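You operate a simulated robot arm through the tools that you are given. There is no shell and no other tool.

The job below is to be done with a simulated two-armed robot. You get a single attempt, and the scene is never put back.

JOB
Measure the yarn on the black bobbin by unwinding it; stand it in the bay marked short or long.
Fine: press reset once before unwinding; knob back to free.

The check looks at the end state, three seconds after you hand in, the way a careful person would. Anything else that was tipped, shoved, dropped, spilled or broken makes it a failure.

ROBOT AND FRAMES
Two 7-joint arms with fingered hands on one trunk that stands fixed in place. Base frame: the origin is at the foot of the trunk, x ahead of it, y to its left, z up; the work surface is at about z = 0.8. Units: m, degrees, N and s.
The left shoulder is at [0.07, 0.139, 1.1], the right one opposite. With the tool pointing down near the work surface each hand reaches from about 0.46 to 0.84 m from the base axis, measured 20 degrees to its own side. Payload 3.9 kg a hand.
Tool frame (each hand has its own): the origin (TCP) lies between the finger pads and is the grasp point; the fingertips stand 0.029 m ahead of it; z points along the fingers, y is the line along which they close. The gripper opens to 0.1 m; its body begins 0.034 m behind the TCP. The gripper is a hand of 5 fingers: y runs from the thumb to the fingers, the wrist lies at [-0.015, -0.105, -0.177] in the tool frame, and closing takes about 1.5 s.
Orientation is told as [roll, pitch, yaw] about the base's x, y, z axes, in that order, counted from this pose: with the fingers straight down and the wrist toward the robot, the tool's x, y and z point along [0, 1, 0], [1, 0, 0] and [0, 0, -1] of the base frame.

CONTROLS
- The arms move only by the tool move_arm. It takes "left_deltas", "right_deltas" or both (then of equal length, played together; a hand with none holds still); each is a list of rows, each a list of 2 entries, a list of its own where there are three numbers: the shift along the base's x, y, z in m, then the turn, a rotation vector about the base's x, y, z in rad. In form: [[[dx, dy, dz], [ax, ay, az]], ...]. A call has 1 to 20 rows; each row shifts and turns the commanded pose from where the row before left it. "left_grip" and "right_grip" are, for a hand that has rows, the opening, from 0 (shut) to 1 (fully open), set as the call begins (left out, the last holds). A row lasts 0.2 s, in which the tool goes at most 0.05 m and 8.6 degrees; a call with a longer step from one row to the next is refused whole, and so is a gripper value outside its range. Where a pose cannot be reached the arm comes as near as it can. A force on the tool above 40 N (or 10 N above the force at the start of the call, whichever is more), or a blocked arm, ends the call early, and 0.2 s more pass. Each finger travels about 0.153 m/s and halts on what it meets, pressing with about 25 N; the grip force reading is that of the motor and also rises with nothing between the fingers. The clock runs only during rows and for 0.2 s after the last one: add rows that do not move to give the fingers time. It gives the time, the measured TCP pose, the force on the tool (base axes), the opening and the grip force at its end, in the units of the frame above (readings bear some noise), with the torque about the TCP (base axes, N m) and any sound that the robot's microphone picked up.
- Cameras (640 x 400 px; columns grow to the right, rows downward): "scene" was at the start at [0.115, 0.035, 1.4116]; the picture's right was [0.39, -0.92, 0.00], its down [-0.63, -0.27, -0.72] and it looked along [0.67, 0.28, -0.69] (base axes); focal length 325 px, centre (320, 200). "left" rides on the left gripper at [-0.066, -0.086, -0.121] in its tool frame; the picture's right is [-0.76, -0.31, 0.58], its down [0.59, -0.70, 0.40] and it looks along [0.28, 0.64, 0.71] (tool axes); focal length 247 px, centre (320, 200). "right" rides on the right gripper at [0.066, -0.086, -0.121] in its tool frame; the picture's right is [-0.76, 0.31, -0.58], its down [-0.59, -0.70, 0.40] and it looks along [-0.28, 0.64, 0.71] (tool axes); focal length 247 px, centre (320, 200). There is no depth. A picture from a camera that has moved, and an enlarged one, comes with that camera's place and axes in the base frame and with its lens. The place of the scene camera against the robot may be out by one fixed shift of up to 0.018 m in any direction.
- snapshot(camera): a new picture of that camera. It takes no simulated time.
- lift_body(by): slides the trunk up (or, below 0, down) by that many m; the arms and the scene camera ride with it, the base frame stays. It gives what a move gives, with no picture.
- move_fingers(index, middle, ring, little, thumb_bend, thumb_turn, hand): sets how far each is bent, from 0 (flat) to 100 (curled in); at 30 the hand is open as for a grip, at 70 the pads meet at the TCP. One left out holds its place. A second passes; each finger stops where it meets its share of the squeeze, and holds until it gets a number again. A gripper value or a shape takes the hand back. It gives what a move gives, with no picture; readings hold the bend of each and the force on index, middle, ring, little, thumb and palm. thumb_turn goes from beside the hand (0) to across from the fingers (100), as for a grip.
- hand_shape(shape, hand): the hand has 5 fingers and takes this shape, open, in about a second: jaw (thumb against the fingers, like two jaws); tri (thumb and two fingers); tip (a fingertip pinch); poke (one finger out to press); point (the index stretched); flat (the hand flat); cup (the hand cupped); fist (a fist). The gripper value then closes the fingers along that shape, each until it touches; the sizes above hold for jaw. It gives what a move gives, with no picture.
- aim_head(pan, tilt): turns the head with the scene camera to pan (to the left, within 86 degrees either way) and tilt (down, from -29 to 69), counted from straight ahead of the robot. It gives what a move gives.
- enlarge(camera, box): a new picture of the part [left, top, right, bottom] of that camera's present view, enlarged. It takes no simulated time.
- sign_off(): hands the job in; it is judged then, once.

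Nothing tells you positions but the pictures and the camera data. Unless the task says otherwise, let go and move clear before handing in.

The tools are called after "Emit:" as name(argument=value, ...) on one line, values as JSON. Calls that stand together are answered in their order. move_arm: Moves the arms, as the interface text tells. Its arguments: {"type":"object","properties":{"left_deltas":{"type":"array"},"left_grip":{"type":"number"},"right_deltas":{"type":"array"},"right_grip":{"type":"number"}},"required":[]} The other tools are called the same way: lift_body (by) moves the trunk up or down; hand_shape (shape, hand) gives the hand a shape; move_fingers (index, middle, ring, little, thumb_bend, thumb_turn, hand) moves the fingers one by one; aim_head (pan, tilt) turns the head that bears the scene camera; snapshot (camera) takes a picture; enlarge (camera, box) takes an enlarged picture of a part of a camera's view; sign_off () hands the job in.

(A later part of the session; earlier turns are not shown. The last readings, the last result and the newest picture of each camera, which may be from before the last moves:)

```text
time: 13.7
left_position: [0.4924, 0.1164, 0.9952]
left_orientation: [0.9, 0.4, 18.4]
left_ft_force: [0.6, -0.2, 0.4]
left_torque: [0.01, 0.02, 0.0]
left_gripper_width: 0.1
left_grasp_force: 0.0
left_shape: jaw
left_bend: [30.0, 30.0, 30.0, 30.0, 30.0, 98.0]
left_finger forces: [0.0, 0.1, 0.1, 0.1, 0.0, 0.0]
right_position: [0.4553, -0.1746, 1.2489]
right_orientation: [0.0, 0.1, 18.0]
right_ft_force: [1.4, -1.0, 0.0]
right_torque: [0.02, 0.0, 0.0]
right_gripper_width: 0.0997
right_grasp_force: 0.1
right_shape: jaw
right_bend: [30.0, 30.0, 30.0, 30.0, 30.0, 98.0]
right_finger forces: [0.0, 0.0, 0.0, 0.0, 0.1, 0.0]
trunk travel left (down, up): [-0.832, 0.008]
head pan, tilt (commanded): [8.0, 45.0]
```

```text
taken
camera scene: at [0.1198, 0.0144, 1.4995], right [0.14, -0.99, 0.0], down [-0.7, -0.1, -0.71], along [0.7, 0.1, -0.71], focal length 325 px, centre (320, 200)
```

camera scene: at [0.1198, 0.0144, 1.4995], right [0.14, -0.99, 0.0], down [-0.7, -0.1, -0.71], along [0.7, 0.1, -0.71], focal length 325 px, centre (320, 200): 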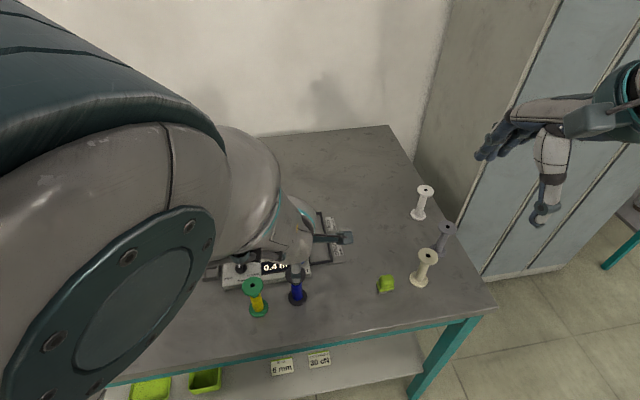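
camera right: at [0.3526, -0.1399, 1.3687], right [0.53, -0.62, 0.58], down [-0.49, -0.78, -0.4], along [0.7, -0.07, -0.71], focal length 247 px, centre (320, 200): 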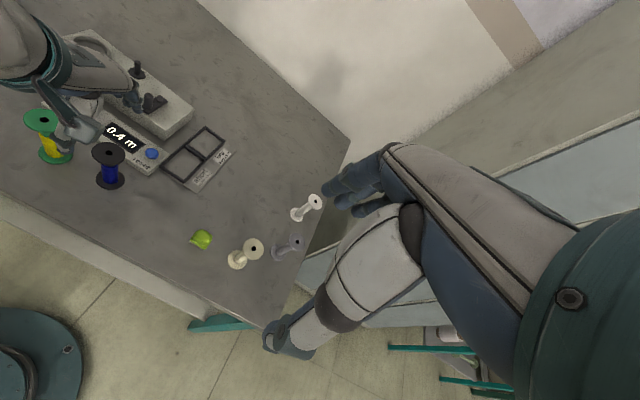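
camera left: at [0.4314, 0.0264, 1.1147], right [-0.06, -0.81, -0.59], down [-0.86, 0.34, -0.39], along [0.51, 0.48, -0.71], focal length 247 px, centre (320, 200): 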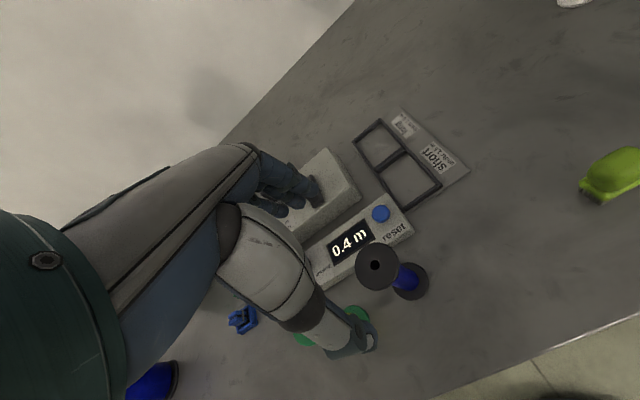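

The bobbin axis comes out at about [0.4935, 0.114], in agreement across views. I'll level the hand, shift it slightly and lower so the pads sit just under the top flange.

Emit:
move_arm(left_deltas=[[[0.001, -0.0025, -0.025], [-0.0127, -0.0116, -0.005]], [[0, 0, -0.025], [0, 0, 0]], [[0, 0, -0.025], [0, 0, 0]], [[0, 0, 0], [0, 0, 0]]])

Emit:
snapshot(camera="left")

Emit:
enlarge(camera="right", box=[0, 60, 200, 210])

Emit:
enlarge(camera="scene", box=[200, 200, 380, 330])

```text
time: 14.7
left_position: [0.4897, 0.1141, 0.9152]
left_orientation: [2.2, -0.8, 16.9]
left_ft_force: [0.6, -1.2, 0.2]
left_torque: [0.01, 0.0, 0.0]
left_gripper_width: 0.1001
left_grasp_force: 0.1
left_shape: jaw
left_bend: [30.0, 30.0, 30.0, 30.0, 30.0, 98.0]
left_finger forces: [0.0, 0.1, 0.0, 0.1, 0.0, 0.0]
right_position: [0.4529, -0.1755, 1.2488]
right_orientation: [0.1, 0.1, 18.1]
right_ft_force: [-0.1, -0.5, 0.2]
right_torque: [0.01, 0.01, 0.0]
right_gripper_width: 0.1
right_grasp_force: 0.0
right_shape: jaw
right_bend: [30.0, 30.0, 30.0, 30.0, 30.0, 98.0]
right_finger forces: [0.0, 0.0, 0.0, 0.1, 0.0, 0.0]
trunk travel left (down, up): [-0.832, 0.008]
head pan, tilt (commanded): [8.0, 45.0]
```

```text
taken
camera left: at [0.4258, 0.023, 1.0309], right [-0.07, -0.79, -0.61], down [-0.84, 0.38, -0.39], along [0.53, 0.49, -0.69], focal length 247 px, centre (320, 200)
```

left: 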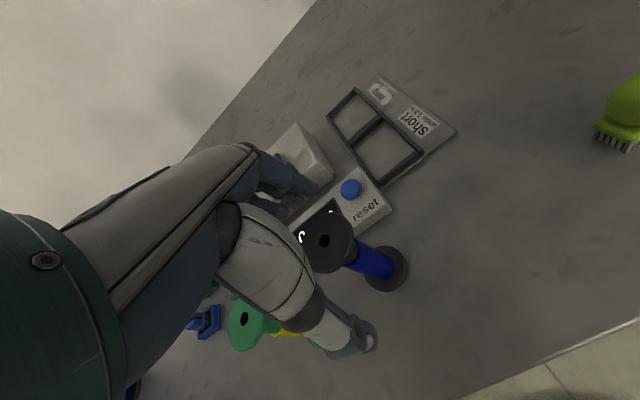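

```text
2.67 times, centred on (100, 135) of right
camera zoom: at [0.3515, -0.1407, 1.369], right [0.53, -0.62, 0.58], down [-0.49, -0.78, -0.4], along [0.7, -0.07, -0.71], focal length 659 px, centre (907, 373)
```

zoom: 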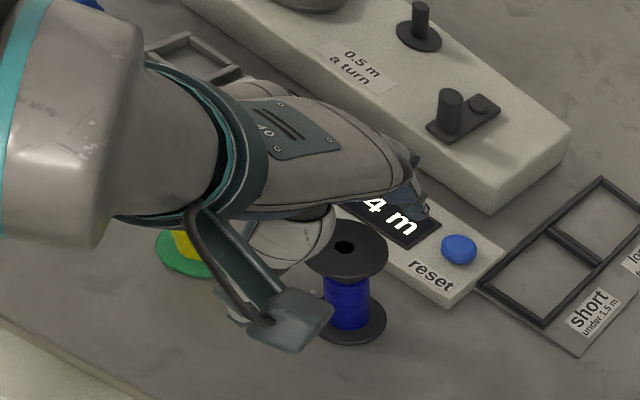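

```text
3.08 times, centred on (290, 265) of scene
camera zoom: at [0.1186, 0.0136, 1.4996], right [0.14, -0.99, 0.0], down [-0.7, -0.1, -0.71], along [0.7, 0.1, -0.71], focal length 1000 px, centre (412, 0)
```

zoom: 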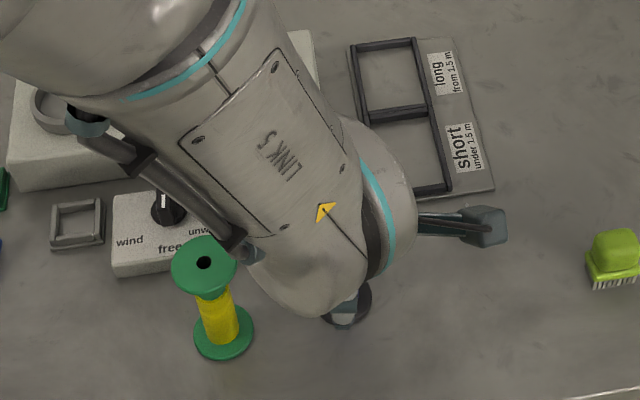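

Emit:
move_arm(left_deltas=[[[0, 0, 0], [0, 0, 0]], [[0, 0, 0], [0, 0, 0]], [[0, 0, 0], [0, 0, 0]]])

```text
time: 15.5
left_position: [0.4901, 0.1152, 0.9144]
left_orientation: [2.3, -0.8, 16.9]
left_ft_force: [-0.6, -0.5, 0.7]
left_torque: [-0.01, 0.05, 0.0]
left_gripper_width: 0.0999
left_grasp_force: 0.0
left_shape: jaw
left_bend: [30.0, 30.0, 30.0, 30.0, 30.0, 98.0]
left_finger forces: [0.0, 0.1, 0.1, 0.0, 0.1, 0.1]
right_position: [0.455, -0.1755, 1.2485]
right_orientation: [0.0, 0.1, 18.1]
right_ft_force: [-0.4, 0.0, 0.1]
right_torque: [0.02, 0.01, -0.02]
right_gripper_width: 0.0997
right_grasp_force: 0.1
right_shape: jaw
right_bend: [30.0, 30.0, 30.0, 30.0, 30.0, 98.0]
right_finger forces: [0.1, 0.0, 0.0, 0.1, 0.1, 0.1]
trunk travel left (down, up): [-0.832, 0.008]
head pan, tilt (commanded): [8.0, 45.0]
```

The left arm is close to its folding limit here, with about 2° of residual tilt. The bobbin is symmetric, so I'll yaw the hand clockwise to ease the arm and see whether the tilt clears.

Emit:
move_arm(left_deltas=[[[0.001, 0, 0.01], [-0.005, 0.005, -0.1]], [[0.001, 0, 0.01], [-0.005, 0.005, -0.1]], [[0.001, 0, 0], [-0.005, 0.005, -0.1]], [[0, 0, 0], [0, 0, 0]]])

```text
time: 16.5
left_position: [0.4937, 0.1141, 0.9357]
left_orientation: [1.6, 0.2, -0.3]
left_ft_force: [0.4, 0.2, 0.1]
left_torque: [0.02, 0.03, -0.02]
left_gripper_width: 0.0997
left_grasp_force: 0.1
left_shape: jaw
left_bend: [30.0, 30.0, 30.0, 30.0, 30.0, 98.0]
left_finger forces: [0.0, 0.0, 0.0, 0.0, 0.0, 0.0]
right_position: [0.4551, -0.1745, 1.2484]
right_orientation: [0.0, 0.0, 18.2]
right_ft_force: [-0.1, -0.3, -0.1]
right_torque: [0.01, 0.02, 0.01]
right_gripper_width: 0.0995
right_grasp_force: 0.0
right_shape: jaw
right_bend: [30.0, 30.0, 30.0, 30.0, 30.0, 98.0]
right_finger forces: [0.1, 0.0, 0.0, 0.0, 0.0, 0.0]
trunk travel left (down, up): [-0.832, 0.008]
head pan, tilt (commanded): [8.0, 45.0]
```

Tracking is good at yaw 0. I'll take out the remaining roll and lower onto the bobbin.

Emit:
move_arm(left_deltas=[[[0, 0, -0.01], [-0.014, -0.002, 0]], [[0, 0, -0.01], [-0.014, -0.002, 0]], [[0, 0, -0.016], [0, 0, 0]], [[0, 0, -0.015], [0, 0, 0]], [[0, 0, 0], [0, 0, 0]]])

Emit:
snapshot(camera="left")

Emit:
enlarge(camera="right", box=[0, 60, 200, 210])

```text
time: 17.7
left_position: [0.4939, 0.1137, 0.8854]
left_orientation: [-0.1, -0.2, -0.2]
left_ft_force: [1.0, -0.9, 0.0]
left_torque: [0.02, 0.02, -0.02]
left_gripper_width: 0.0997
left_grasp_force: 0.1
left_shape: jaw
left_bend: [30.0, 30.0, 30.0, 30.0, 30.0, 98.0]
left_finger forces: [0.1, 0.0, 0.0, 0.0, 0.1, 0.1]
right_position: [0.4538, -0.1758, 1.2485]
right_orientation: [0.0, 0.0, 18.1]
right_ft_force: [0.7, 0.5, -1.3]
right_torque: [-0.03, 0.0, -0.04]
right_gripper_width: 0.0998
right_grasp_force: 0.1
right_shape: jaw
right_bend: [30.0, 30.0, 30.0, 30.0, 30.0, 98.0]
right_finger forces: [0.0, 0.0, 0.0, 0.1, 0.0, 0.0]
trunk travel left (down, up): [-0.832, 0.008]
head pan, tilt (commanded): [8.0, 45.0]
```

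```text
taken
camera left: at [0.4065, 0.0501, 1.0039], right [-0.31, -0.76, -0.58], down [-0.7, 0.59, -0.4], along [0.64, 0.28, -0.71], focal length 247 px, centre (320, 200)
```

left: 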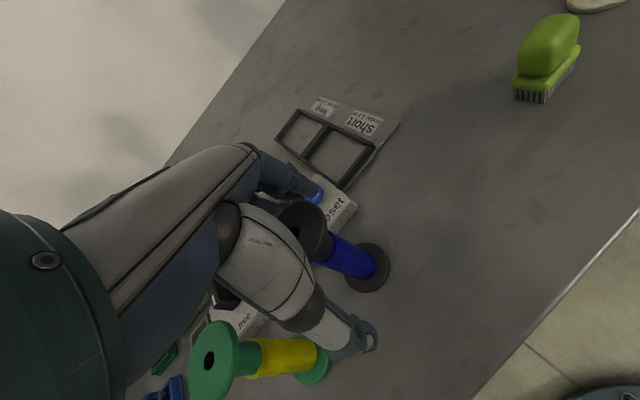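

```text
2.67 times, centred on (100, 135) of right
camera zoom: at [0.3518, -0.1406, 1.3689], right [0.53, -0.62, 0.58], down [-0.49, -0.78, -0.4], along [0.7, -0.07, -0.71], focal length 659 px, centre (907, 373)
```

zoom: 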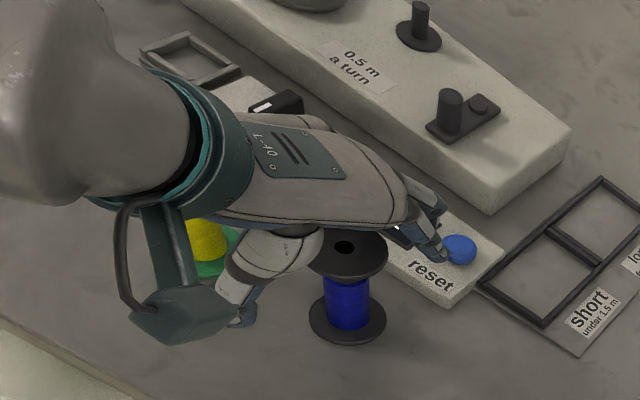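

The hand is level and centred on the bobbin at TCP z = 0.885, with the fingers clear of the reset button. I'll close partway first and look.

Emit:
move_arm(left_deltas=[[[0, 0, 0], [0, 0, 0]], [[0, 0, 0], [0, 0, 0]], [[0, 0, 0], [0, 0, 0]], [[0, 0, 0], [0, 0, 0]]], left_grip=0.55)

Emit:
snapshot(camera="left")

Emit:
enlarge(camera="right", box=[0, 60, 200, 210])

```text
time: 18.7
left_position: [0.4948, 0.1152, 0.8832]
left_orientation: [-0.1, -0.1, -0.2]
left_ft_force: [-1.1, 0.1, -0.3]
left_torque: [-0.02, -0.01, 0.0]
left_gripper_width: 0.0552
left_grasp_force: 0.0
left_shape: jaw
left_bend: [40.0, 40.0, 74.0, 46.0, 30.0, 100.0]
left_finger forces: [0.1, 0.0, 0.0, 0.0, 0.0, 0.0]
right_position: [0.4543, -0.1745, 1.2485]
right_orientation: [0.0, 0.0, 18.1]
right_ft_force: [-0.3, 0.5, 0.4]
right_torque: [0.0, 0.01, 0.03]
right_gripper_width: 0.0998
right_grasp_force: 0.0
right_shape: jaw
right_bend: [30.0, 30.0, 30.0, 30.0, 30.0, 98.0]
right_finger forces: [0.1, 0.0, 0.0, 0.1, 0.1, 0.0]
trunk travel left (down, up): [-0.832, 0.008]
head pan, tilt (commanded): [8.0, 45.0]
```

```text
taken
camera left: at [0.4067, 0.0505, 1.0038], right [-0.31, -0.76, -0.58], down [-0.7, 0.59, -0.4], along [0.64, 0.28, -0.71], focal length 247 px, centre (320, 200)
```

left: 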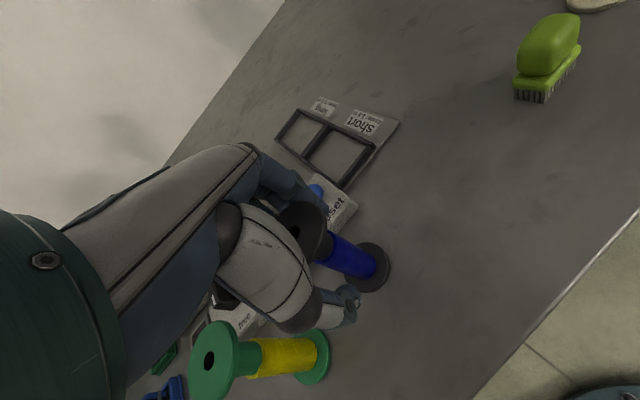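

```text
2.67 times, centred on (100, 135) of right
camera zoom: at [0.3523, -0.1401, 1.3688], right [0.53, -0.62, 0.58], down [-0.49, -0.78, -0.4], along [0.7, -0.07, -0.71], focal length 659 px, centre (907, 373)
```

zoom: 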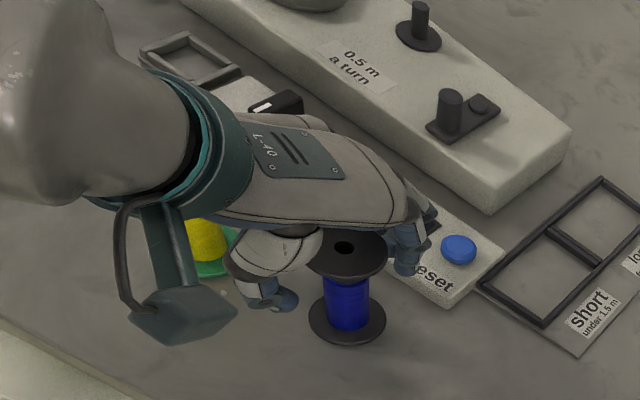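

The thumb and fingers are closing evenly around the flange. I'll close fully to grip.

Emit:
move_arm(left_deltas=[[[0, 0, 0], [0, 0, 0]], [[0, 0, 0], [0, 0, 0]], [[0, 0, 0], [0, 0, 0]], [[0, 0, 0], [0, 0, 0]], [[0, 0, 0], [0, 0, 0]], [[0, 0, 0], [0, 0, 0]]], left_grip=0.0)

Emit:
snapshot(camera="left")

Emit:
enlarge(camera="right", box=[0, 60, 200, 210])

```text
time: 20.1
left_position: [0.4947, 0.114, 0.8844]
left_orientation: [0.0, -0.1, -0.2]
left_ft_force: [0.5, 0.7, -1.0]
left_torque: [0.0, -0.02, 0.02]
left_gripper_width: 0.0176
left_grasp_force: 24.6
left_shape: jaw
left_bend: [73.0, 66.0, 69.0, 69.0, 74.0, 100.0]
left_finger forces: [14.8, 6.6, 0.0, 0.0, 21.8, 0.1]
right_position: [0.4555, -0.1745, 1.2488]
right_orientation: [-0.1, 0.0, 18.1]
right_ft_force: [0.3, -0.6, -0.8]
right_torque: [-0.04, -0.01, -0.01]
right_gripper_width: 0.0997
right_grasp_force: 0.0
right_shape: jaw
right_bend: [30.0, 30.0, 30.0, 30.0, 30.0, 98.0]
right_finger forces: [0.0, 0.0, 0.0, 0.0, 0.1, 0.0]
trunk travel left (down, up): [-0.832, 0.008]
head pan, tilt (commanded): [8.0, 45.0]
```

```text
taken
camera left: at [0.4067, 0.0505, 1.0038], right [-0.31, -0.76, -0.58], down [-0.7, 0.59, -0.4], along [0.64, 0.28, -0.71], focal length 247 px, centre (320, 200)
```

left: 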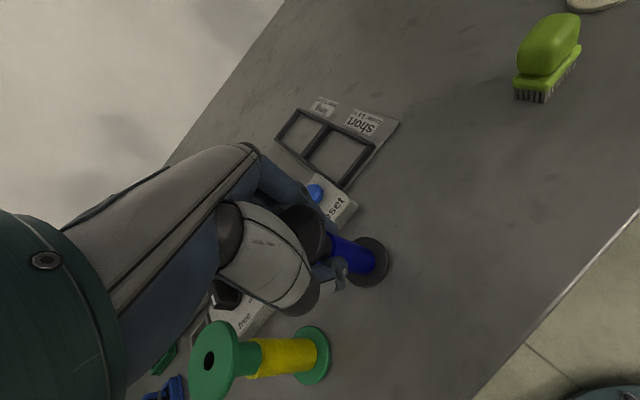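

```text
2.67 times, centred on (100, 135) of right
camera zoom: at [0.3524, -0.14, 1.3688], right [0.53, -0.62, 0.58], down [-0.49, -0.78, -0.4], along [0.7, -0.07, -0.71], focal length 659 px, centre (907, 373)
```

zoom: 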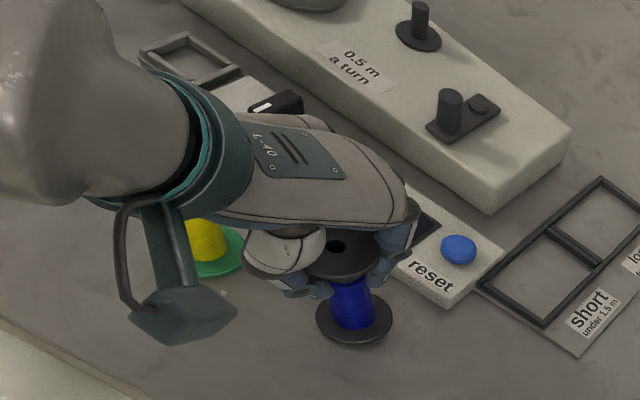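

The grip holds at 17.6 mm on the core under the flange, but the bobbin has tilted by about 4°. I'll lift it slightly and measure the tilt so I can compensate.

Emit:
move_arm(left_deltas=[[[0, 0, 0.01], [0, 0, 0]], [[0, 0, 0.02], [0, 0, 0]], [[0, 0, 0.02], [0, 0, 0]], [[0, 0, 0], [0, 0, 0]]])

Emit:
snapshot(camera="left")

Emit:
enlarge(camera="right", box=[0, 60, 200, 210])

Emit:
enlarge(camera="scene", box=[200, 200, 380, 330])

```text
time: 21.1
left_position: [0.4923, 0.113, 0.9357]
left_orientation: [-0.1, -0.1, -0.2]
left_ft_force: [1.2, 0.1, 0.0]
left_torque: [-0.03, -0.04, -0.02]
left_gripper_width: 0.0173
left_grasp_force: 24.8
left_shape: jaw
left_bend: [73.0, 66.0, 69.0, 69.0, 74.0, 100.0]
left_finger forces: [14.7, 6.7, 0.0, 0.0, 21.9, 0.0]
right_position: [0.4552, -0.1748, 1.248]
right_orientation: [-0.1, -0.1, 18.1]
right_ft_force: [-0.8, 0.0, -0.7]
right_torque: [-0.02, 0.0, -0.01]
right_gripper_width: 0.0997
right_grasp_force: 0.1
right_shape: jaw
right_bend: [30.0, 30.0, 30.0, 30.0, 30.0, 98.0]
right_finger forces: [0.0, 0.1, 0.0, 0.0, 0.1, 0.0]
trunk travel left (down, up): [-0.832, 0.008]
head pan, tilt (commanded): [8.0, 45.0]
```

```text
taken
camera left: at [0.4062, 0.049, 1.055], right [-0.31, -0.76, -0.58], down [-0.7, 0.59, -0.4], along [0.64, 0.28, -0.71], focal length 247 px, centre (320, 200)
```

left: 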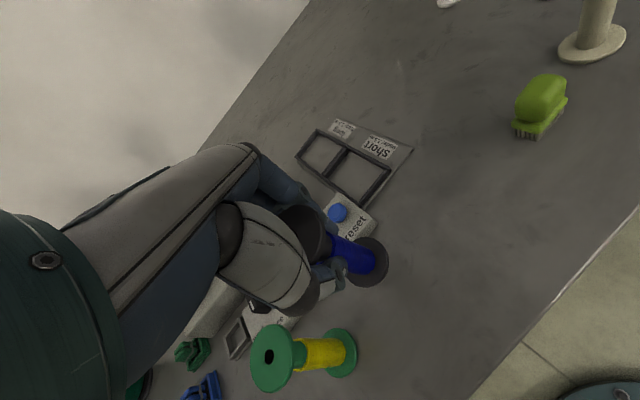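

```text
2.67 times, centred on (100, 135) of right
camera zoom: at [0.3527, -0.14, 1.3687], right [0.53, -0.62, 0.58], down [-0.49, -0.78, -0.4], along [0.7, -0.07, -0.71], focal length 659 px, centre (907, 373)
```

zoom: 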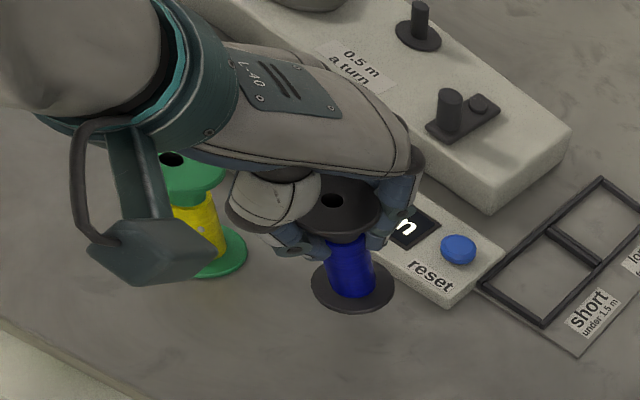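

```text
3.08 times, centred on (290, 265) of scene
camera zoom: at [0.12, 0.0144, 1.4995], right [0.14, -0.99, 0.0], down [-0.7, -0.1, -0.71], along [0.7, 0.1, -0.71], focal length 1000 px, centre (412, 0)
```

zoom: 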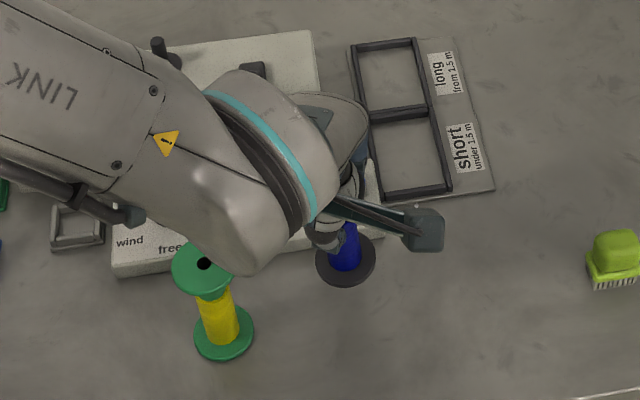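

The bobbin is lifted securely, leaning about 4.6° in the hand. Before choosing where it goes, I want to recheck the ring (inner size close to a bobbin flange?) against the peg.

Emit:
enlarge(camera="right", box=[60, 20, 200, 108])

Emit:
enlarge(camera="scene", box=[190, 190, 320, 290])

Emit:
enlarge(camera="left", box=[260, 180, 420, 300])

```text
4.55 times, centred on (130, 64) of right
camera zoom: at [0.3527, -0.14, 1.3687], right [0.53, -0.62, 0.58], down [-0.49, -0.78, -0.4], along [0.7, -0.07, -0.71], focal length 1123 px, centre (1184, 818)
```

zoom: 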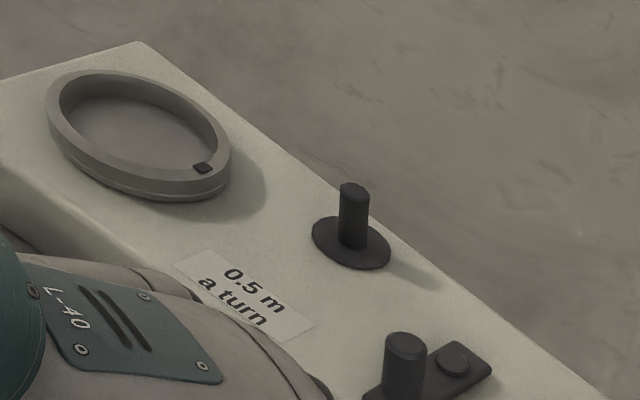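

```text
4.00 times, centred on (255, 240) of scene
camera zoom: at [0.12, 0.0144, 1.4995], right [0.14, -0.99, 0.0], down [-0.7, -0.1, -0.71], along [0.7, 0.1, -0.71], focal length 1300 px, centre (580, 40)
```

zoom: 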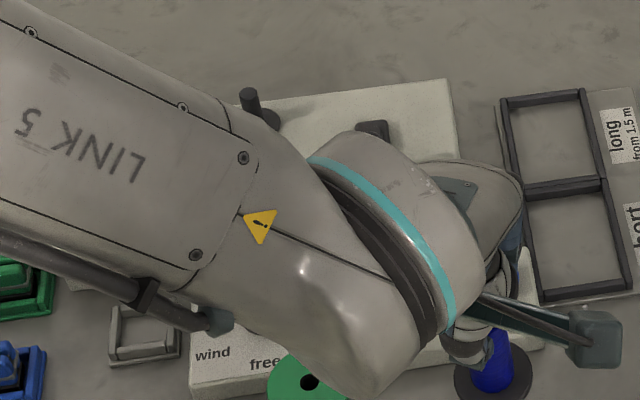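

```text
3.33 times, centred on (340, 240) of left
camera zoom: at [0.4062, 0.049, 1.055], right [-0.31, -0.76, -0.58], down [-0.7, 0.59, -0.4], along [0.64, 0.28, -0.71], focal length 823 px, centre (253, 67)
```

zoom: 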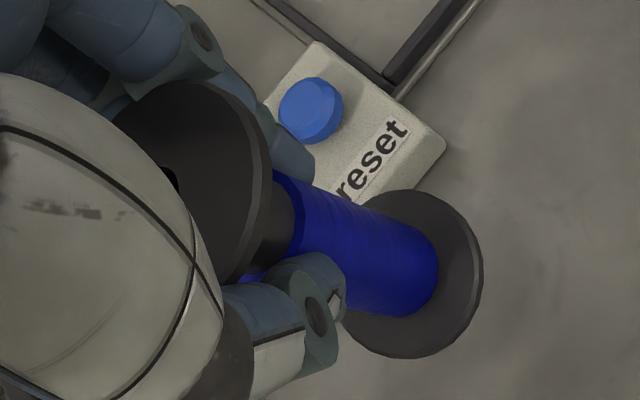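

The peg is about 11.5 mm across and the hole on top only about 9.6 mm, while the ring is about 60 mm outside. I'll raise the bobbin and roll the hand so the right camera can see the bobbin's underside.

Emit:
move_arm(left_deltas=[[[0, 0, 0.04], [0, 0, 0]], [[0, 0, 0.03], [-0.12, 0, 0]], [[0, 0, 0.02], [-0.12, 0, 0]], [[0, 0, 0], [-0.12, 0, 0]], [[0, 0, 0], [-0.12, 0, 0]], [[0, 0, 0], [-0.12, 0, 0]], [[0, 0, 0], [-0.12, 0, 0]], [[0, 0, 0], [-0.12, 0, 0]], [[0, 0, 0], [0, 0, 0]]])

Emit:
snapshot(camera="right")

Emit:
snapshot(camera="scene")

```text
time: 23.1
left_position: [0.4945, 0.1138, 1.025]
left_orientation: [-48.4, -0.4, -0.1]
left_ft_force: [-0.3, -0.5, -0.6]
left_torque: [0.01, 0.0, 0.01]
left_gripper_width: 0.0172
left_grasp_force: 24.6
left_shape: jaw
left_bend: [73.0, 66.0, 69.0, 69.0, 74.0, 100.0]
left_finger forces: [14.8, 7.0, 0.0, 0.0, 21.8, 0.0]
right_position: [0.4555, -0.1759, 1.248]
right_orientation: [0.0, 0.1, 18.1]
right_ft_force: [-0.5, 0.3, 0.0]
right_torque: [0.02, 0.03, 0.0]
right_gripper_width: 0.0998
right_grasp_force: 0.0
right_shape: jaw
right_bend: [30.0, 30.0, 30.0, 30.0, 30.0, 98.0]
right_finger forces: [0.0, 0.0, 0.0, 0.0, 0.0, 0.0]
trunk travel left (down, up): [-0.832, 0.008]
head pan, tilt (commanded): [8.0, 45.0]
```

```text
taken
camera right: at [0.3523, -0.1407, 1.3687], right [0.53, -0.63, 0.58], down [-0.49, -0.78, -0.4], along [0.7, -0.07, -0.71], focal length 247 px, centre (320, 200)
```

right: 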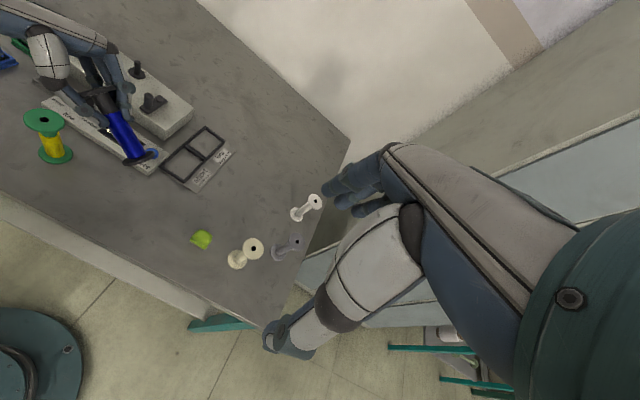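

```text
taken
camera scene: at [0.1195, 0.0136, 1.4995], right [0.14, -0.99, 0.0], down [-0.7, -0.1, -0.71], along [0.7, 0.1, -0.71], focal length 325 px, centre (320, 200)
```

scene: 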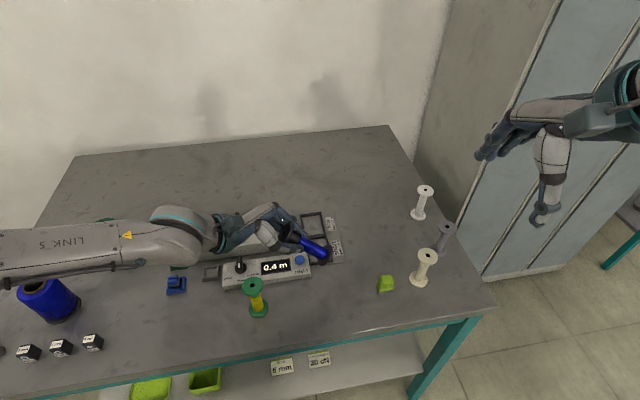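

The roll works well and even opens up the head view. I'll roll a bit more so the base faces the right camera.

Emit:
move_arm(left_deltas=[[[0, 0, 0.01], [-0.12, 0, 0]], [[0, 0, 0.01], [-0.12, 0, 0]], [[0, 0, 0.01], [-0.12, 0, 0]], [[0, 0, 0], [-0.12, 0, 0]], [[0, 0, 0], [-0.12, 0, 0]], [[0, 0, 0], [-0.12, 0, 0]], [[0, 0, 0], [-0.12, 0, 0]], [[0, 0, 0], [0, 0, 0]]])

Emit:
snapshot(camera="right")

Emit:
enlarge(camera="right", box=[60, 70, 180, 190])

Emit:
snapshot(camera="scene")

```text
time: 24.9
left_position: [0.4937, 0.1137, 1.0552]
left_orientation: [-96.5, -0.3, 0.1]
left_ft_force: [0.2, 1.0, -0.7]
left_torque: [0.01, 0.03, -0.03]
left_gripper_width: 0.0172
left_grasp_force: 25.2
left_shape: jaw
left_bend: [73.0, 66.0, 69.0, 69.0, 74.0, 100.0]
left_finger forces: [15.1, 7.1, 0.1, 0.0, 21.7, 0.0]
right_position: [0.4548, -0.1748, 1.2485]
right_orientation: [0.1, 0.0, 18.1]
right_ft_force: [-0.7, -0.3, -1.2]
right_torque: [0.01, -0.03, -0.01]
right_gripper_width: 0.0999
right_grasp_force: 0.0
right_shape: jaw
right_bend: [30.0, 30.0, 30.0, 30.0, 30.0, 98.0]
right_finger forces: [0.0, 0.0, 0.0, 0.0, 0.0, 0.0]
trunk travel left (down, up): [-0.832, 0.008]
head pan, tilt (commanded): [8.0, 45.0]
```

```text
taken
camera right: at [0.3519, -0.1402, 1.3689], right [0.53, -0.62, 0.58], down [-0.49, -0.78, -0.4], along [0.7, -0.07, -0.71], focal length 247 px, centre (320, 200)
```

right: 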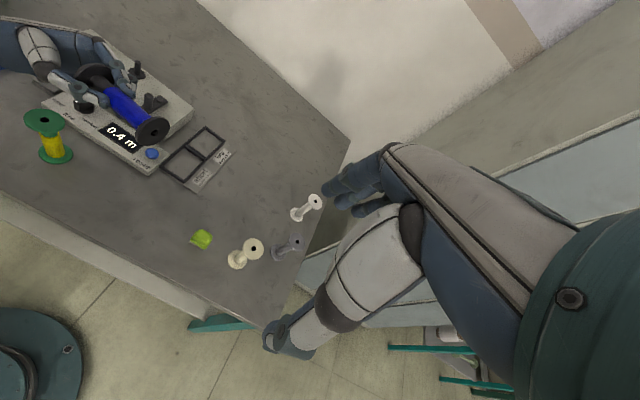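

```text
3.33 times, centred on (120, 130) of right
camera zoom: at [0.3519, -0.1402, 1.3689], right [0.53, -0.62, 0.58], down [-0.49, -0.78, -0.4], along [0.7, -0.07, -0.71], focal length 823 px, centre (987, 433)
```

zoom: 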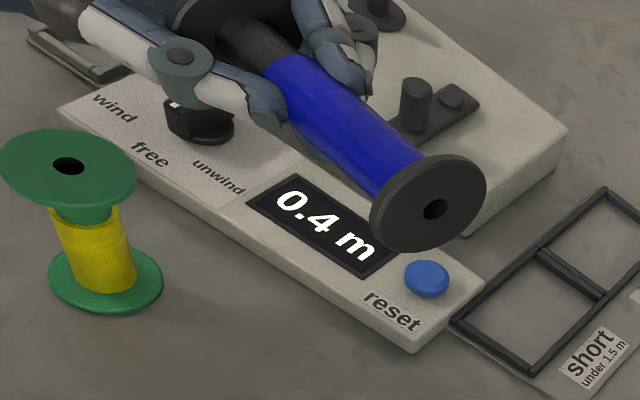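

```text
taken
camera scene: at [0.1191, 0.0142, 1.4995], right [0.14, -0.99, 0.0], down [-0.7, -0.1, -0.71], along [0.7, 0.1, -0.71], focal length 325 px, centre (320, 200)
```

scene: 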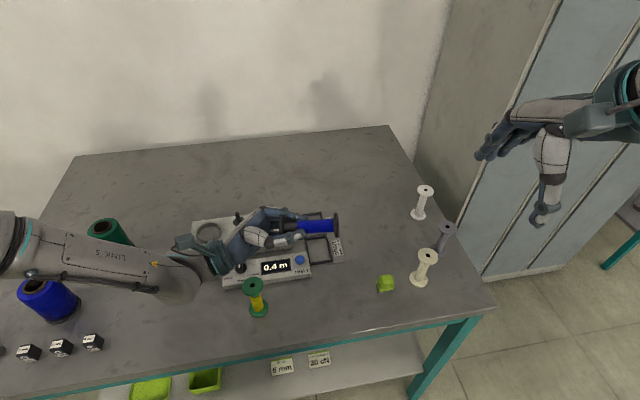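

Emit:
enlarge(camera="right", box=[128, 108, 176, 138])

Emit:
enlarge(camera="right", box=[110, 50, 190, 120])

Emit:
enlarge(camera="scene", box=[160, 190, 360, 290])

Emit:
enlarge(camera="scene", box=[0, 250, 200, 370])

```text
13.33 times, centred on (152, 123) of right
camera zoom: at [0.3519, -0.1402, 1.3689], right [0.53, -0.62, 0.58], down [-0.49, -0.78, -0.4], along [0.7, -0.07, -0.71], focal length 3293 px, centre (2560, 1227)
```

zoom: 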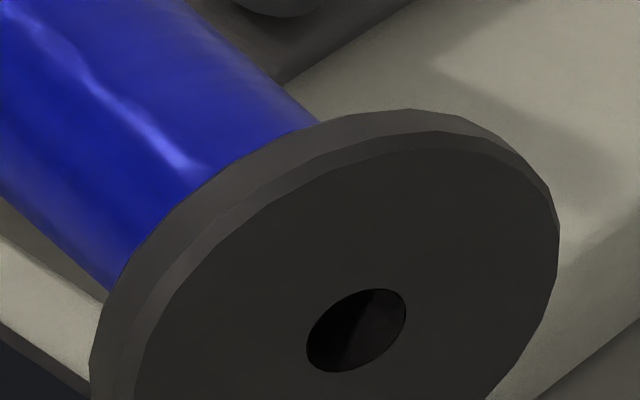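

```text
5.71 times, centred on (150, 85) of right
camera zoom: at [0.3519, -0.1402, 1.3689], right [0.53, -0.62, 0.58], down [-0.49, -0.78, -0.4], along [0.7, -0.07, -0.71], focal length 1411 px, centre (1291, 857)
```

zoom: 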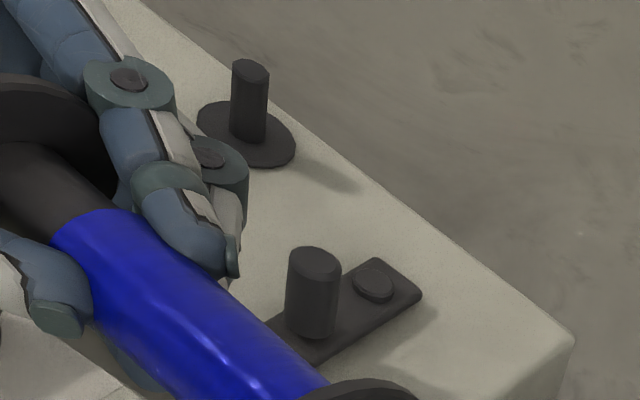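

```text
3.20 times, centred on (260, 240) of scene
camera zoom: at [0.1191, 0.0142, 1.4995], right [0.14, -0.99, 0.0], down [-0.7, -0.1, -0.71], along [0.7, 0.1, -0.71], focal length 1040 px, centre (512, 72)
```

zoom: 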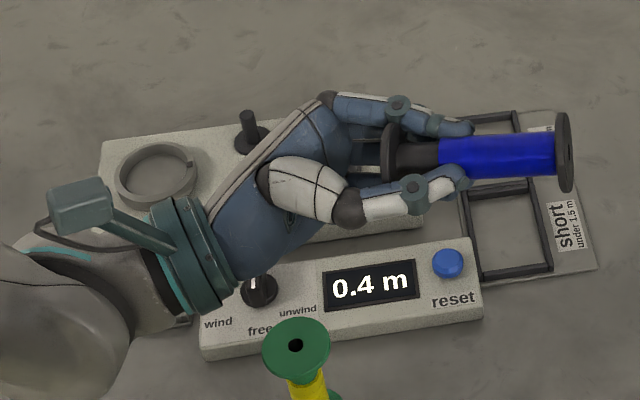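

```text
3.20 times, centred on (100, 310) of scene
camera zoom: at [0.1191, 0.0142, 1.4995], right [0.14, -0.99, 0.0], down [-0.7, -0.1, -0.71], along [0.7, 0.1, -0.71], focal length 1040 px, centre (1024, -152)
```

zoom: 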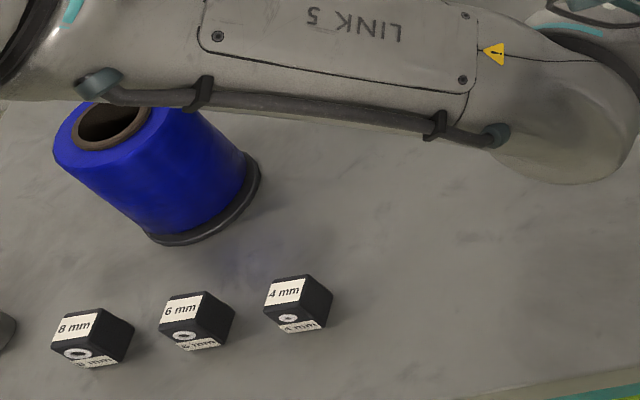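

The bore runs through with the same roughly 9.6 mm opening at both ends, so the 11.5 mm peg may not be its seat, and the ring (inner about 50 mm) may be a cup for the 44 mm flange. I'll look at what the left camera sees now and get closer views of the ring and peg.

Emit:
snapshot(camera="left")

Emit:
enlarge(camera="scene", box=[180, 205, 260, 255])

Emit:
enlarge(camera="scene", box=[400, 170, 470, 300])

```text
taken
camera left: at [0.4072, 0.2415, 1.1047], right [-0.31, -0.49, 0.82], down [-0.7, -0.46, -0.54], along [0.64, -0.74, -0.2], focal length 247 px, centre (320, 200)
```

left: 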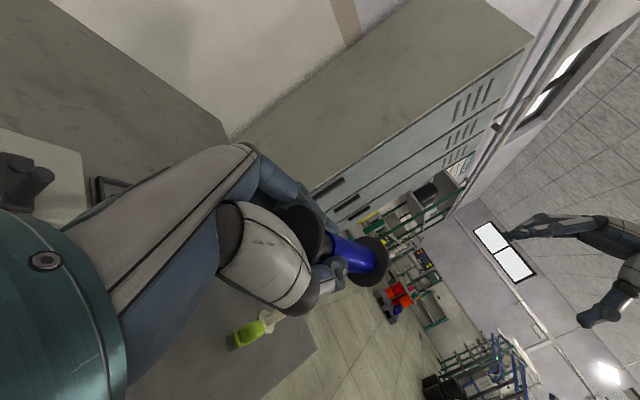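

```text
8.00 times, centred on (220, 230) of scene
camera zoom: at [0.1191, 0.0142, 1.4995], right [0.14, -0.99, 0.0], down [-0.7, -0.1, -0.71], along [0.7, 0.1, -0.71], focal length 2600 px, centre (1120, -40)
```

zoom: 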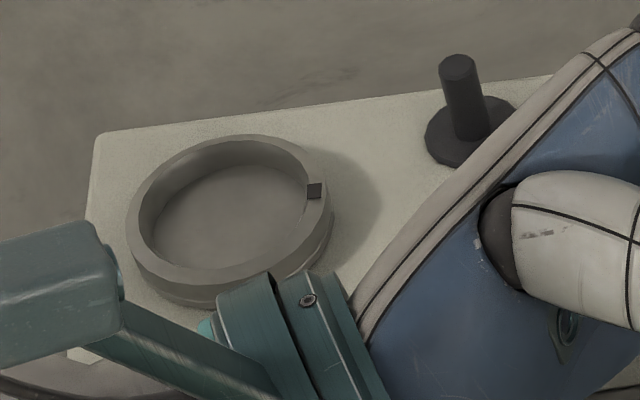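

```text
3.08 times, centred on (435, 235) of scene
camera zoom: at [0.1191, 0.0142, 1.4995], right [0.14, -0.99, 0.0], down [-0.7, -0.1, -0.71], along [0.7, 0.1, -0.71], focal length 1000 px, centre (-34, 92)
```

zoom: 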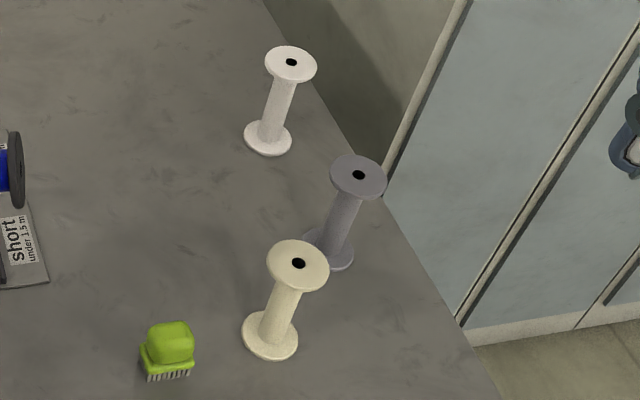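

The ring is a shallow cup, inner about 55 mm and outer about 64 mm, with a black mark on its rim, so it may be the turning measuring wheel. I'll inspect the other parts (blue/green pieces, grey frame, plate with post) for more clues before deciding.

Emit:
enlarge(camera="scene", box=[150, 250, 240, 310])

Emit:
enlarge(camera="right", box=[0, 20, 120, 110])

Emit:
enlarge(camera="right", box=[150, 120, 250, 195])

Emit:
enlarge(camera="scene", box=[260, 345, 340, 395])

```text
6.67 times, centred on (195, 280) of scene
camera zoom: at [0.1191, 0.0142, 1.4995], right [0.14, -0.99, 0.0], down [-0.7, -0.1, -0.71], along [0.7, 0.1, -0.71], focal length 2167 px, centre (1153, -333)
```

zoom: 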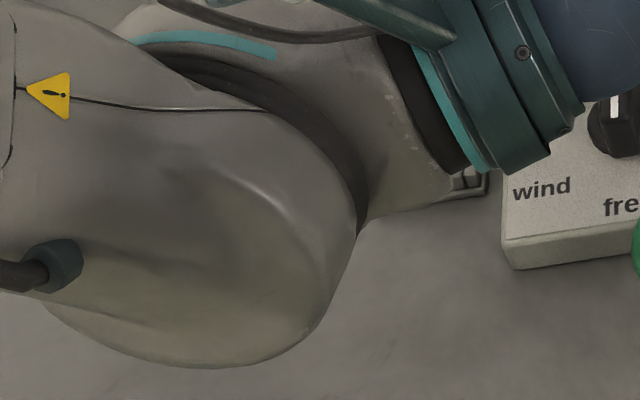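

```text
4.44 times, centred on (60, 65) of right
camera zoom: at [0.3519, -0.1402, 1.3689], right [0.53, -0.62, 0.58], down [-0.49, -0.78, -0.4], along [0.7, -0.07, -0.71], focal length 1098 px, centre (1476, 800)
```

zoom: 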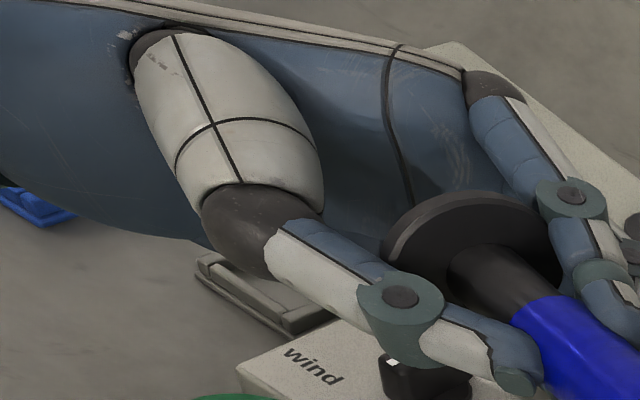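

```text
5.33 times, centred on (200, 158) of right
camera zoom: at [0.3519, -0.1402, 1.3689], right [0.53, -0.62, 0.58], down [-0.49, -0.78, -0.4], along [0.7, -0.07, -0.71], focal length 1317 px, centre (960, 427)
```

zoom: 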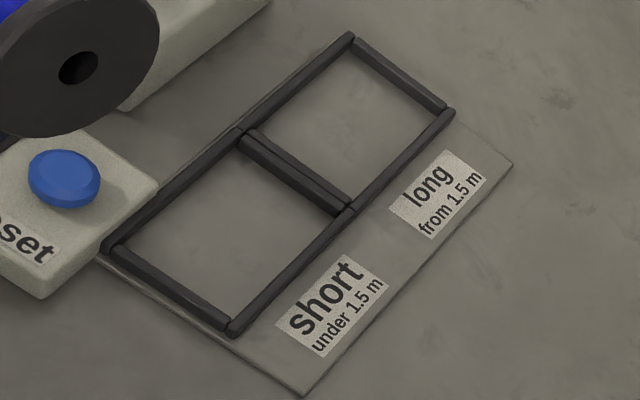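

```text
8.00 times, centred on (300, 370) of scene
camera zoom: at [0.1191, 0.0142, 1.4995], right [0.14, -0.99, 0.0], down [-0.7, -0.1, -0.71], along [0.7, 0.1, -0.71], focal length 2600 px, centre (480, -1160)
```

zoom: 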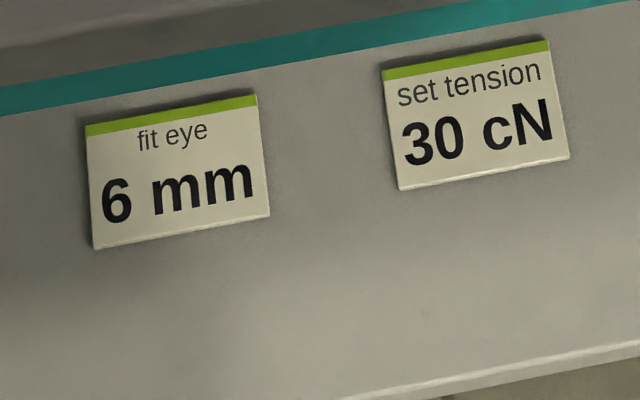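

I now suspect the plate with the post and pivot disc is a hand crank ("0.5 m a turn"), with the knob picking the gear. I'll move the left hand with the bobbin out to the left, so the right camera can come in close on the peg, ring and crank.

Emit:
move_arm(left_deltas=[[[-0.001, 0.016, 0.002], [0.12, 0, 0]], [[-0.001, 0.016, 0.002], [0.12, 0, 0]], [[-0.001, 0.016, 0.002], [0.12, 0, 0]], [[-0.001, 0.016, 0.002], [0.12, 0, 0]], [[-0.001, 0.016, 0.002], [0.12, 0, 0]], [[-0.001, 0.016, 0.002], [0.12, 0, 0]], [[-0.001, 0.016, 0.002], [0.12, 0, 0]], [[-0.001, 0.016, 0.002], [0.12, 0, 0]], [[-0.001, 0.016, 0.002], [0.12, 0, 0]], [[-0.001, 0.016, 0.002], [0.12, 0, 0]], [[-0.001, 0.016, 0.002], [0.12, 0, 0]], [[-0.001, 0.016, 0.002], [0.12, 0, 0]], [[-0.001, 0.016, 0.002], [0.12, 0, 0]], [[-0.001, 0.016, 0.002], [0.12, 0, 0]], [[0, 0, 0], [0, 0, 0]]])

Emit:
snapshot(camera="scene")

```text
time: 28.1
left_position: [0.4786, 0.3405, 1.079]
left_orientation: [-1.9, -0.1, 0.7]
left_ft_force: [0.0, -0.1, -0.6]
left_torque: [0.03, -0.02, 0.01]
left_gripper_width: 0.0171
left_grasp_force: 24.8
left_shape: jaw
left_bend: [73.0, 66.0, 69.0, 69.0, 74.0, 100.0]
left_finger forces: [14.6, 7.5, 0.1, 0.0, 21.5, 0.0]
right_position: [0.4552, -0.1743, 1.2481]
right_orientation: [0.0, 0.0, 18.0]
right_ft_force: [-0.1, 0.4, 0.4]
right_torque: [0.02, -0.04, 0.0]
right_gripper_width: 0.0996
right_grasp_force: 0.1
right_shape: jaw
right_bend: [30.0, 30.0, 30.0, 30.0, 30.0, 98.0]
right_finger forces: [0.1, 0.1, 0.0, 0.1, 0.0, 0.0]
trunk travel left (down, up): [-0.832, 0.008]
head pan, tilt (commanded): [8.0, 45.0]
```

```text
taken
camera scene: at [0.1198, 0.0142, 1.4995], right [0.14, -0.99, 0.0], down [-0.7, -0.1, -0.71], along [0.7, 0.1, -0.71], focal length 325 px, centre (320, 200)
```

scene: 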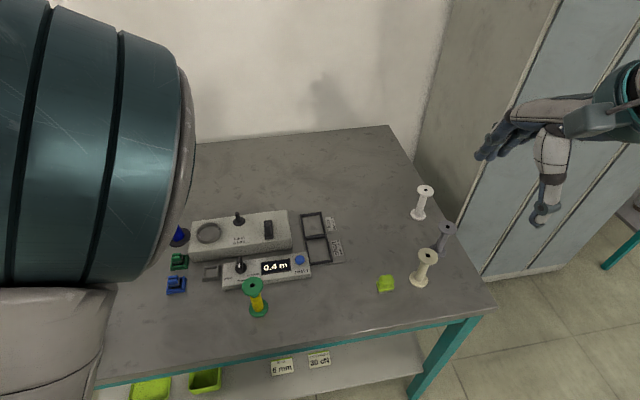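

Emit:
move_arm(right_deltas=[[[0.013, 0.037, -0.028], [0, 0, 0]], [[0.013, 0.037, -0.028], [0, 0, 0]], [[0.013, 0.037, -0.028], [0, 0, 0]], [[0.013, 0.037, -0.028], [0, 0, 0]], [[0.013, 0.037, -0.028], [0, 0, 0]], [[0.013, 0.037, -0.028], [0, 0, 0]], [[0.013, 0.03, -0.028], [0, 0, 0]], [[0, 0, 0], [0, 0, 0]]])

Emit:
snapshot(camera="right")

Emit:
snapshot(camera="scene")

```text
time: 29.9
left_position: [0.4771, 0.3394, 1.0803]
left_orientation: [-2.0, -0.1, 0.6]
left_ft_force: [0.0, 0.9, -0.9]
left_torque: [0.03, 0.03, 0.0]
left_gripper_width: 0.0171
left_grasp_force: 25.0
left_shape: jaw
left_bend: [73.0, 66.0, 69.0, 69.0, 74.0, 100.0]
left_finger forces: [14.6, 7.4, 0.0, 0.0, 21.4, 0.0]
right_position: [0.5434, 0.0776, 1.0531]
right_orientation: [0.0, 0.1, 18.0]
right_ft_force: [-0.2, -0.3, -0.3]
right_torque: [0.02, -0.01, 0.01]
right_gripper_width: 0.0997
right_grasp_force: 0.0
right_shape: jaw
right_bend: [30.0, 30.0, 30.0, 30.0, 30.0, 98.0]
right_finger forces: [0.1, 0.1, 0.0, 0.1, 0.1, 0.0]
trunk travel left (down, up): [-0.832, 0.008]
head pan, tilt (commanded): [8.0, 45.0]
```

```text
taken
camera right: at [0.441, 0.1122, 1.1743], right [0.53, -0.63, 0.58], down [-0.49, -0.78, -0.4], along [0.7, -0.07, -0.71], focal length 247 px, centre (320, 200)
```

right: 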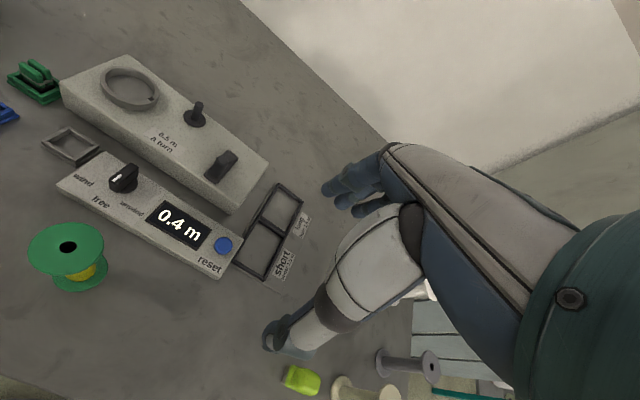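

```text
taken
camera scene: at [0.1187, 0.0132, 1.4996], right [0.14, -0.99, 0.0], down [-0.7, -0.1, -0.71], along [0.7, 0.1, -0.71], focal length 325 px, centre (320, 200)
```

scene: 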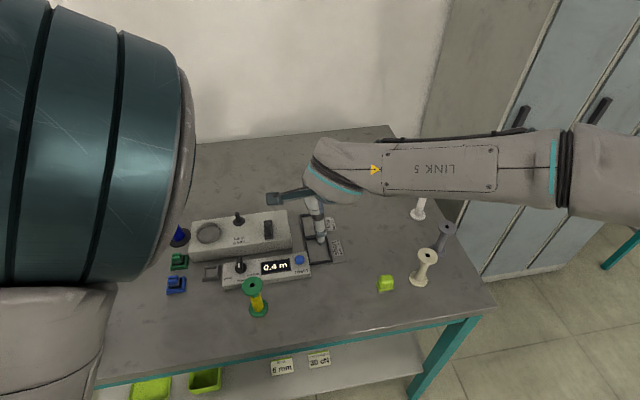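

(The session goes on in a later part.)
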